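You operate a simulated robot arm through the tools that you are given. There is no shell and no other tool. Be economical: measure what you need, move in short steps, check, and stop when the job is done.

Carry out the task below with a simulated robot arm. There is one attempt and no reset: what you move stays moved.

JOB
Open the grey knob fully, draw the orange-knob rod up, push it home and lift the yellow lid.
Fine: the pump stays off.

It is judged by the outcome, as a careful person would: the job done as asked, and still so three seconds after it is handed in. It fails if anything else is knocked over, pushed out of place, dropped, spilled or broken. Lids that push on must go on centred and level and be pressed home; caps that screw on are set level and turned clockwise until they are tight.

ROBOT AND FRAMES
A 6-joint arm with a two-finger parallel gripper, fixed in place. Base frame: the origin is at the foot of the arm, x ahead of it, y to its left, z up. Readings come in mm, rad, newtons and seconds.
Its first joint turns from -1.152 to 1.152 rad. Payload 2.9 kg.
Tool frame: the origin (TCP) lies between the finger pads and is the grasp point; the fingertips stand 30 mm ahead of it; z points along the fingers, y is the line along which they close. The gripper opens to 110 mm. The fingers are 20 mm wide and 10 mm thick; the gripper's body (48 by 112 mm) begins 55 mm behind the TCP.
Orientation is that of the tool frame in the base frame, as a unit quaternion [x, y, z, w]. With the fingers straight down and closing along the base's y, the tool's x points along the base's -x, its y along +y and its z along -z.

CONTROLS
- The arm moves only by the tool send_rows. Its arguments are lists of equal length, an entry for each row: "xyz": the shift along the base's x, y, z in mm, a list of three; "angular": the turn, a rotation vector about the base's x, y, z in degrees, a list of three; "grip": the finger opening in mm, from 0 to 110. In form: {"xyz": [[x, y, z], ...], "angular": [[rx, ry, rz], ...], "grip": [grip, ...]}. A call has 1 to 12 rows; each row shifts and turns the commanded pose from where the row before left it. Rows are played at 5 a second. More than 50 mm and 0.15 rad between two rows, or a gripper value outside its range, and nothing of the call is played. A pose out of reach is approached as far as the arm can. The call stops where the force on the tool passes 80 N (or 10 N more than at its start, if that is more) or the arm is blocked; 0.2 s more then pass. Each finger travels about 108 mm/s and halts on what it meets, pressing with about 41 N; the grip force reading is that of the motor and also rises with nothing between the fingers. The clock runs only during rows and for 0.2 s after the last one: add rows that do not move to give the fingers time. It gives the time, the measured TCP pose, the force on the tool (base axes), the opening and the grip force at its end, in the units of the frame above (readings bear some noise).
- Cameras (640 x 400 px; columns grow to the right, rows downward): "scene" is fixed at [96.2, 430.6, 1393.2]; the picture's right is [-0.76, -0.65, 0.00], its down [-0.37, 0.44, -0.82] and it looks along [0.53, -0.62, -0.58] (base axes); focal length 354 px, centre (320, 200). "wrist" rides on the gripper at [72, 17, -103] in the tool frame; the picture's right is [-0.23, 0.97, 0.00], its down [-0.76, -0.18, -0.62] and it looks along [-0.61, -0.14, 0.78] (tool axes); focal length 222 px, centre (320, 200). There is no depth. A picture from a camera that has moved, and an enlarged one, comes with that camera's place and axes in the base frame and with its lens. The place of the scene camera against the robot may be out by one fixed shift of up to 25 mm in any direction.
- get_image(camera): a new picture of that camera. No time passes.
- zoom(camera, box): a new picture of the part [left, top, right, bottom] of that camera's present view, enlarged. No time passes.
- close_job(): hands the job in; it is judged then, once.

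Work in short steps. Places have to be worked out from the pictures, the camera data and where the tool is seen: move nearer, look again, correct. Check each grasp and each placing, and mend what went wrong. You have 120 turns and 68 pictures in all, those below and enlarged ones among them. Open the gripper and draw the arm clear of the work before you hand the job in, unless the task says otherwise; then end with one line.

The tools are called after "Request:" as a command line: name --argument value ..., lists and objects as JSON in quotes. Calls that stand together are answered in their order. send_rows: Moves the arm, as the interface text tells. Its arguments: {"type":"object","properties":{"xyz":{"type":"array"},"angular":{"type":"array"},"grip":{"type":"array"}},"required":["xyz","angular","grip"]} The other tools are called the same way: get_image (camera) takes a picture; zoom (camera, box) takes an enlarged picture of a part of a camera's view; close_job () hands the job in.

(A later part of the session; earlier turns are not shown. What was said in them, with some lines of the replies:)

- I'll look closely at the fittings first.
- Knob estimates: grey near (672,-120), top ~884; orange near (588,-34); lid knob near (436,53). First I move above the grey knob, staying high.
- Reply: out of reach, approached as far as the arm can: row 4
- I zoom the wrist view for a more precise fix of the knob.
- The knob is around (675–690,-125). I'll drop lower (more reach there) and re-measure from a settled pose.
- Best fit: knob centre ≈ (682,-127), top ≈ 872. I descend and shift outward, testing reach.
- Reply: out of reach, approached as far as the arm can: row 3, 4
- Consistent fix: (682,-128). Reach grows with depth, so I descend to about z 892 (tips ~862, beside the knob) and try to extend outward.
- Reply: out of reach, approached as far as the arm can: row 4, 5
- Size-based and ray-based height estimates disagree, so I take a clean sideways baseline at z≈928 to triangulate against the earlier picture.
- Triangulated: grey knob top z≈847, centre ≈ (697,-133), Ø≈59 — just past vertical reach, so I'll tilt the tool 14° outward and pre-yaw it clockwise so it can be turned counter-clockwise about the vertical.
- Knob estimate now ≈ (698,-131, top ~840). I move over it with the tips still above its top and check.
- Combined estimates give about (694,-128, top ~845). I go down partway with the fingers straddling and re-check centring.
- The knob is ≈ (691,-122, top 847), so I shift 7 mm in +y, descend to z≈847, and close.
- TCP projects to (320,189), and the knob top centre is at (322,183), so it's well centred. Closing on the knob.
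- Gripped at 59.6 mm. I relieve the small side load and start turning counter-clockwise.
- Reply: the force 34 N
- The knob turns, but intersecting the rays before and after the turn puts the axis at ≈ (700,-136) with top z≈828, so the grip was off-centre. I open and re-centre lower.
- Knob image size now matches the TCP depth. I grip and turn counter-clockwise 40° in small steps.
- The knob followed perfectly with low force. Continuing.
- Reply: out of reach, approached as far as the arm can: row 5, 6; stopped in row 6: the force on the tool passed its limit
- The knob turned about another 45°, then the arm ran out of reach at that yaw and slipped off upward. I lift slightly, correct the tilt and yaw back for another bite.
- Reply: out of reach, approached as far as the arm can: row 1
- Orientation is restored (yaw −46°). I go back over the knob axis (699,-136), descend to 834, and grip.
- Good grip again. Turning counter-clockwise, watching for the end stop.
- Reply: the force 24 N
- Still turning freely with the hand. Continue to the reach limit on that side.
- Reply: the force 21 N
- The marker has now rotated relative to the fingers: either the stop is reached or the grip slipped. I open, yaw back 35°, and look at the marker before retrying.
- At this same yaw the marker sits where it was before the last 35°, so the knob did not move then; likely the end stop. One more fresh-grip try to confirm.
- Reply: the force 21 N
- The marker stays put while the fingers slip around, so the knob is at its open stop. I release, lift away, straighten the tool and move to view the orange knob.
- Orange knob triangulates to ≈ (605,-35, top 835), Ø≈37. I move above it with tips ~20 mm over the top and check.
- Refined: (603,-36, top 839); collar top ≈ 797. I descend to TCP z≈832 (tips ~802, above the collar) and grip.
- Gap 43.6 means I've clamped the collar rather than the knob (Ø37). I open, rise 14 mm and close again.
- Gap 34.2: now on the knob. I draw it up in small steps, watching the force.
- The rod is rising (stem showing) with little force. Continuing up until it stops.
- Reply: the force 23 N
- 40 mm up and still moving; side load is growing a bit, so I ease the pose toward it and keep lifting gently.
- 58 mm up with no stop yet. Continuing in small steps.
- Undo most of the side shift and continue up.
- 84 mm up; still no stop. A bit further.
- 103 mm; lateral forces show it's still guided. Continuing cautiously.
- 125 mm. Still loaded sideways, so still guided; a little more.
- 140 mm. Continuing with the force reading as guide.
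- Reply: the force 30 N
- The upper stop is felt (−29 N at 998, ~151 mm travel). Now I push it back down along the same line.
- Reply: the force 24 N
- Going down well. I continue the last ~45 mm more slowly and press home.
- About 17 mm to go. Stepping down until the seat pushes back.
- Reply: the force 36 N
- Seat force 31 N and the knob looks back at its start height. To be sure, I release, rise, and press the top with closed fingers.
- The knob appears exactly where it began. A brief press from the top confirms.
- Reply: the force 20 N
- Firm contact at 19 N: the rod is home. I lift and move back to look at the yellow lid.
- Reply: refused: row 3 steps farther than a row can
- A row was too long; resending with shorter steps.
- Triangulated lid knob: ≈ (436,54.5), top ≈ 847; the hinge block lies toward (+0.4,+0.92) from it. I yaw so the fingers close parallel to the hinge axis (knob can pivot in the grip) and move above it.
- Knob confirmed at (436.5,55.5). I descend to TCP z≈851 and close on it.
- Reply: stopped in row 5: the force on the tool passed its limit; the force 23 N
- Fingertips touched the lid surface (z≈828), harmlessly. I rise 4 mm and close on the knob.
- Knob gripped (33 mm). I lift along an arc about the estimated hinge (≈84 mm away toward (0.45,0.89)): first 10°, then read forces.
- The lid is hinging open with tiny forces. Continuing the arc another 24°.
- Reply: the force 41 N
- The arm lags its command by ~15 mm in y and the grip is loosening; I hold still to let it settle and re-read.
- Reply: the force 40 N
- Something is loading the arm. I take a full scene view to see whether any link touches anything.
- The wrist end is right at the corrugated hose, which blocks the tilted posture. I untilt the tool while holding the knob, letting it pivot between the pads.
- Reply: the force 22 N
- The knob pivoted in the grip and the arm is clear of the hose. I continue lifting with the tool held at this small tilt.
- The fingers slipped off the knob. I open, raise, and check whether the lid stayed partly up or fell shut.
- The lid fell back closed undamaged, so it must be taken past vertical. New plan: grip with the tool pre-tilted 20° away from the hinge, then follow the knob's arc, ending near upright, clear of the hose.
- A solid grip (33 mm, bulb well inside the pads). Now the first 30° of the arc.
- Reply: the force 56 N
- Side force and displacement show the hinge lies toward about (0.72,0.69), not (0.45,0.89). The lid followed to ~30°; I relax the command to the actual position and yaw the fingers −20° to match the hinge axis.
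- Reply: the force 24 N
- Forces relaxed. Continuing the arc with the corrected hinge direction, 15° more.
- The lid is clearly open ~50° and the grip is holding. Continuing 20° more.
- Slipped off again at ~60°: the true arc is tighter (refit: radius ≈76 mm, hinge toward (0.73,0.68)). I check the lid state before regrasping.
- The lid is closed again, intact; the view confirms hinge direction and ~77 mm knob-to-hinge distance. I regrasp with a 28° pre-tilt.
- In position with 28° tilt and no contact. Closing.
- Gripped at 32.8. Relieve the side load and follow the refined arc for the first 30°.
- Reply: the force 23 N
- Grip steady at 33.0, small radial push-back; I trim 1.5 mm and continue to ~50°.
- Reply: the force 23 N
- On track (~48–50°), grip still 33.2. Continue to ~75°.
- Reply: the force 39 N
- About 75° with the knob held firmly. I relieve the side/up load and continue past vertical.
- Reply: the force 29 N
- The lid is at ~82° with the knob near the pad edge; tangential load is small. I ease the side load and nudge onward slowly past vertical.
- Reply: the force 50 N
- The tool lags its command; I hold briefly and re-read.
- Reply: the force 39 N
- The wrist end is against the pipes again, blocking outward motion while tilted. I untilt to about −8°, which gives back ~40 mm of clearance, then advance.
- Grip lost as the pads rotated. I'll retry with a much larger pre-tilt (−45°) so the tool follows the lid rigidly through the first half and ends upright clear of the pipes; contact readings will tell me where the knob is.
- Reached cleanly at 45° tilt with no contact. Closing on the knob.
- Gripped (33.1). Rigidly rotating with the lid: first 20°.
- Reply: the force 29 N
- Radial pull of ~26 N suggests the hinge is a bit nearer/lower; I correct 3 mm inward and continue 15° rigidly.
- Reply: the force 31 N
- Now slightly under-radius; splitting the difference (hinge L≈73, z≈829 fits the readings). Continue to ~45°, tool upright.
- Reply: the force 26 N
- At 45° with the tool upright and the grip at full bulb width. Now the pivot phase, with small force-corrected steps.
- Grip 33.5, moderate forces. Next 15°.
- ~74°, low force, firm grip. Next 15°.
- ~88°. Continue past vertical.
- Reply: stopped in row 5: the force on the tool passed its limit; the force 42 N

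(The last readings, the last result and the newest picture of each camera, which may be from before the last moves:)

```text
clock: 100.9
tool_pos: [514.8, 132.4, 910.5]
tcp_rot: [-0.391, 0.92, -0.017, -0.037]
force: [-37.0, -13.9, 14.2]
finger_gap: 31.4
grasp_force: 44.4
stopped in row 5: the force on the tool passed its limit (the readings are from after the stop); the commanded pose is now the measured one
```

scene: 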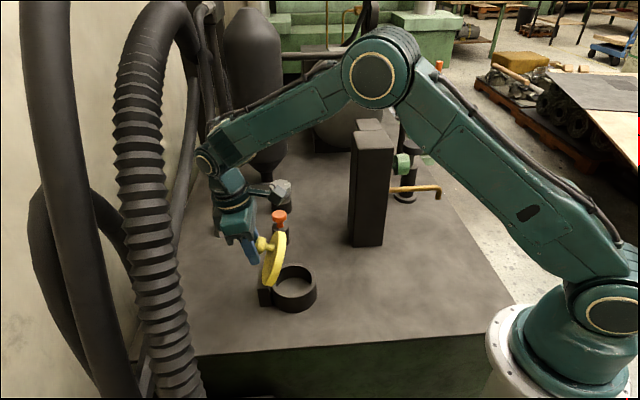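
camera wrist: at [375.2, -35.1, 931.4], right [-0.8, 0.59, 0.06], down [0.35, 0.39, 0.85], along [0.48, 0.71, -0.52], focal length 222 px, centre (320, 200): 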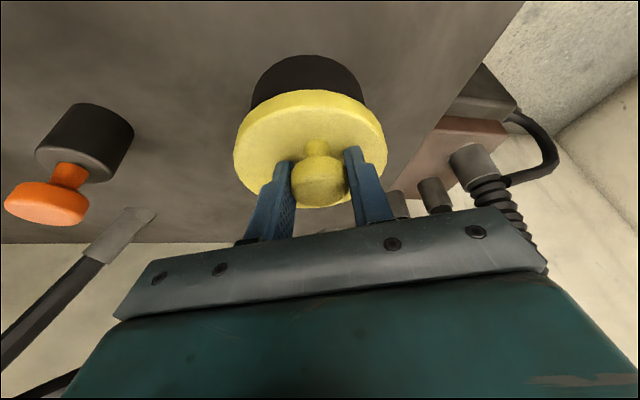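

The force limit tripped with push-back along the hinge direction: the lid has met its open stop. I release gently and rise straight up.

Request:
send_rows --xyz '[[0, 0, 0], [0, 0, 0], [0, 0, 15], [0, 0, 25], [0, 0, 30], [0, 0, 0]]' --angular '[[0, 0, 0], [0, 0, 0], [0, 0, 0], [0, 0, 0], [0, 0, 0], [0, 0, 0]]' --grip '[45, 62, 62, 62, 62, 62]'

```text
clock: 102.3
tool_pos: [515.1, 132.2, 977.9]
tcp_rot: [-0.39, 0.92, -0.018, -0.04]
force: [-13.8, -14.7, -19.2]
finger_gap: 61.9
grasp_force: 0.1
```

A small contact force remains at the outer side; I keep rising and ease back slightly so the tips clear the lid's edge.

Request:
send_rows --xyz '[[-1, -1, 10], [-1, -1, 12], [-1, -1, 12], [0, 0, 0]]' --angular '[[0.7, -0.7, 0], [0.7, -0.7, 0], [0.7, -0.7, 0], [0, 0, 0]]' --grip '[62, 62, 62, 62]'

```text
clock: 103.3
tool_pos: [513.5, 130.8, 1015.5]
tcp_rot: [-0.391, 0.92, -0.008, -0.012]
force: [0.4, 0.9, -0.3]
finger_gap: 62.1
grasp_force: 0.1
```

Free of contact. I withdraw well clear toward the arm's base side at height, then use the last picture to check the lid.

Request:
send_rows --xyz '[[0, 0, 30], [-10, -35, 10], [-10, -35, 10], [-10, -35, 0], [-10, -35, 0], [0, 0, 0]]' --angular '[[0, 0, 0], [0, 0, 0], [0, 0, 0], [0, 0, 0], [0, 0, 0], [0, 0, 0]]' --grip '[62, 62, 62, 62, 62, 62]'

Request:
zoom --camera "scene" --box '[150, 120, 370, 330]'

```text
clock: 104.7
tool_pos: [471.8, -10.1, 1062.4]
tcp_rot: [-0.39, 0.921, -0.008, -0.011]
force: [0.3, 0.3, 0.6]
finger_gap: 62.0
grasp_force: 0.2
```

```text
1.90 times, centred on (260, 225) of scene
camera zoom: at [96.2, 430.6, 1393.2], right [-0.76, -0.65, 0.0], down [-0.37, 0.44, -0.82], along [0.53, -0.62, -0.58], focal length 674 px, centre (434, 152)
```

zoom: 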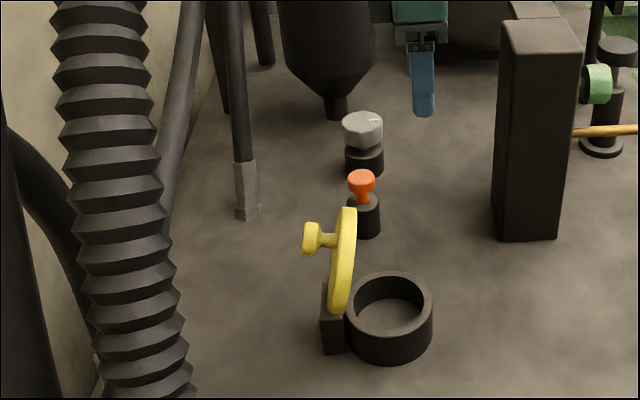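

The lid stands open on its own against its stop, having held for about 3 s. The grey knob is still at its open stop, the orange rod is home, and the arm is clear with the gripper open. Handing in.

Request:
close_job

```text
The job is handed in.
```

The grey knob is open to its counter-clockwise stop, the orange rod was drawn to its upper stop and pushed home, and the yellow lid stands open on its own. I left the pump alone. On the way, the lid slipped from the grip and fell shut three times, and the arm's wrist seemed to press briefly against the hoses beside it twice; the last picture showed nothing out of place.
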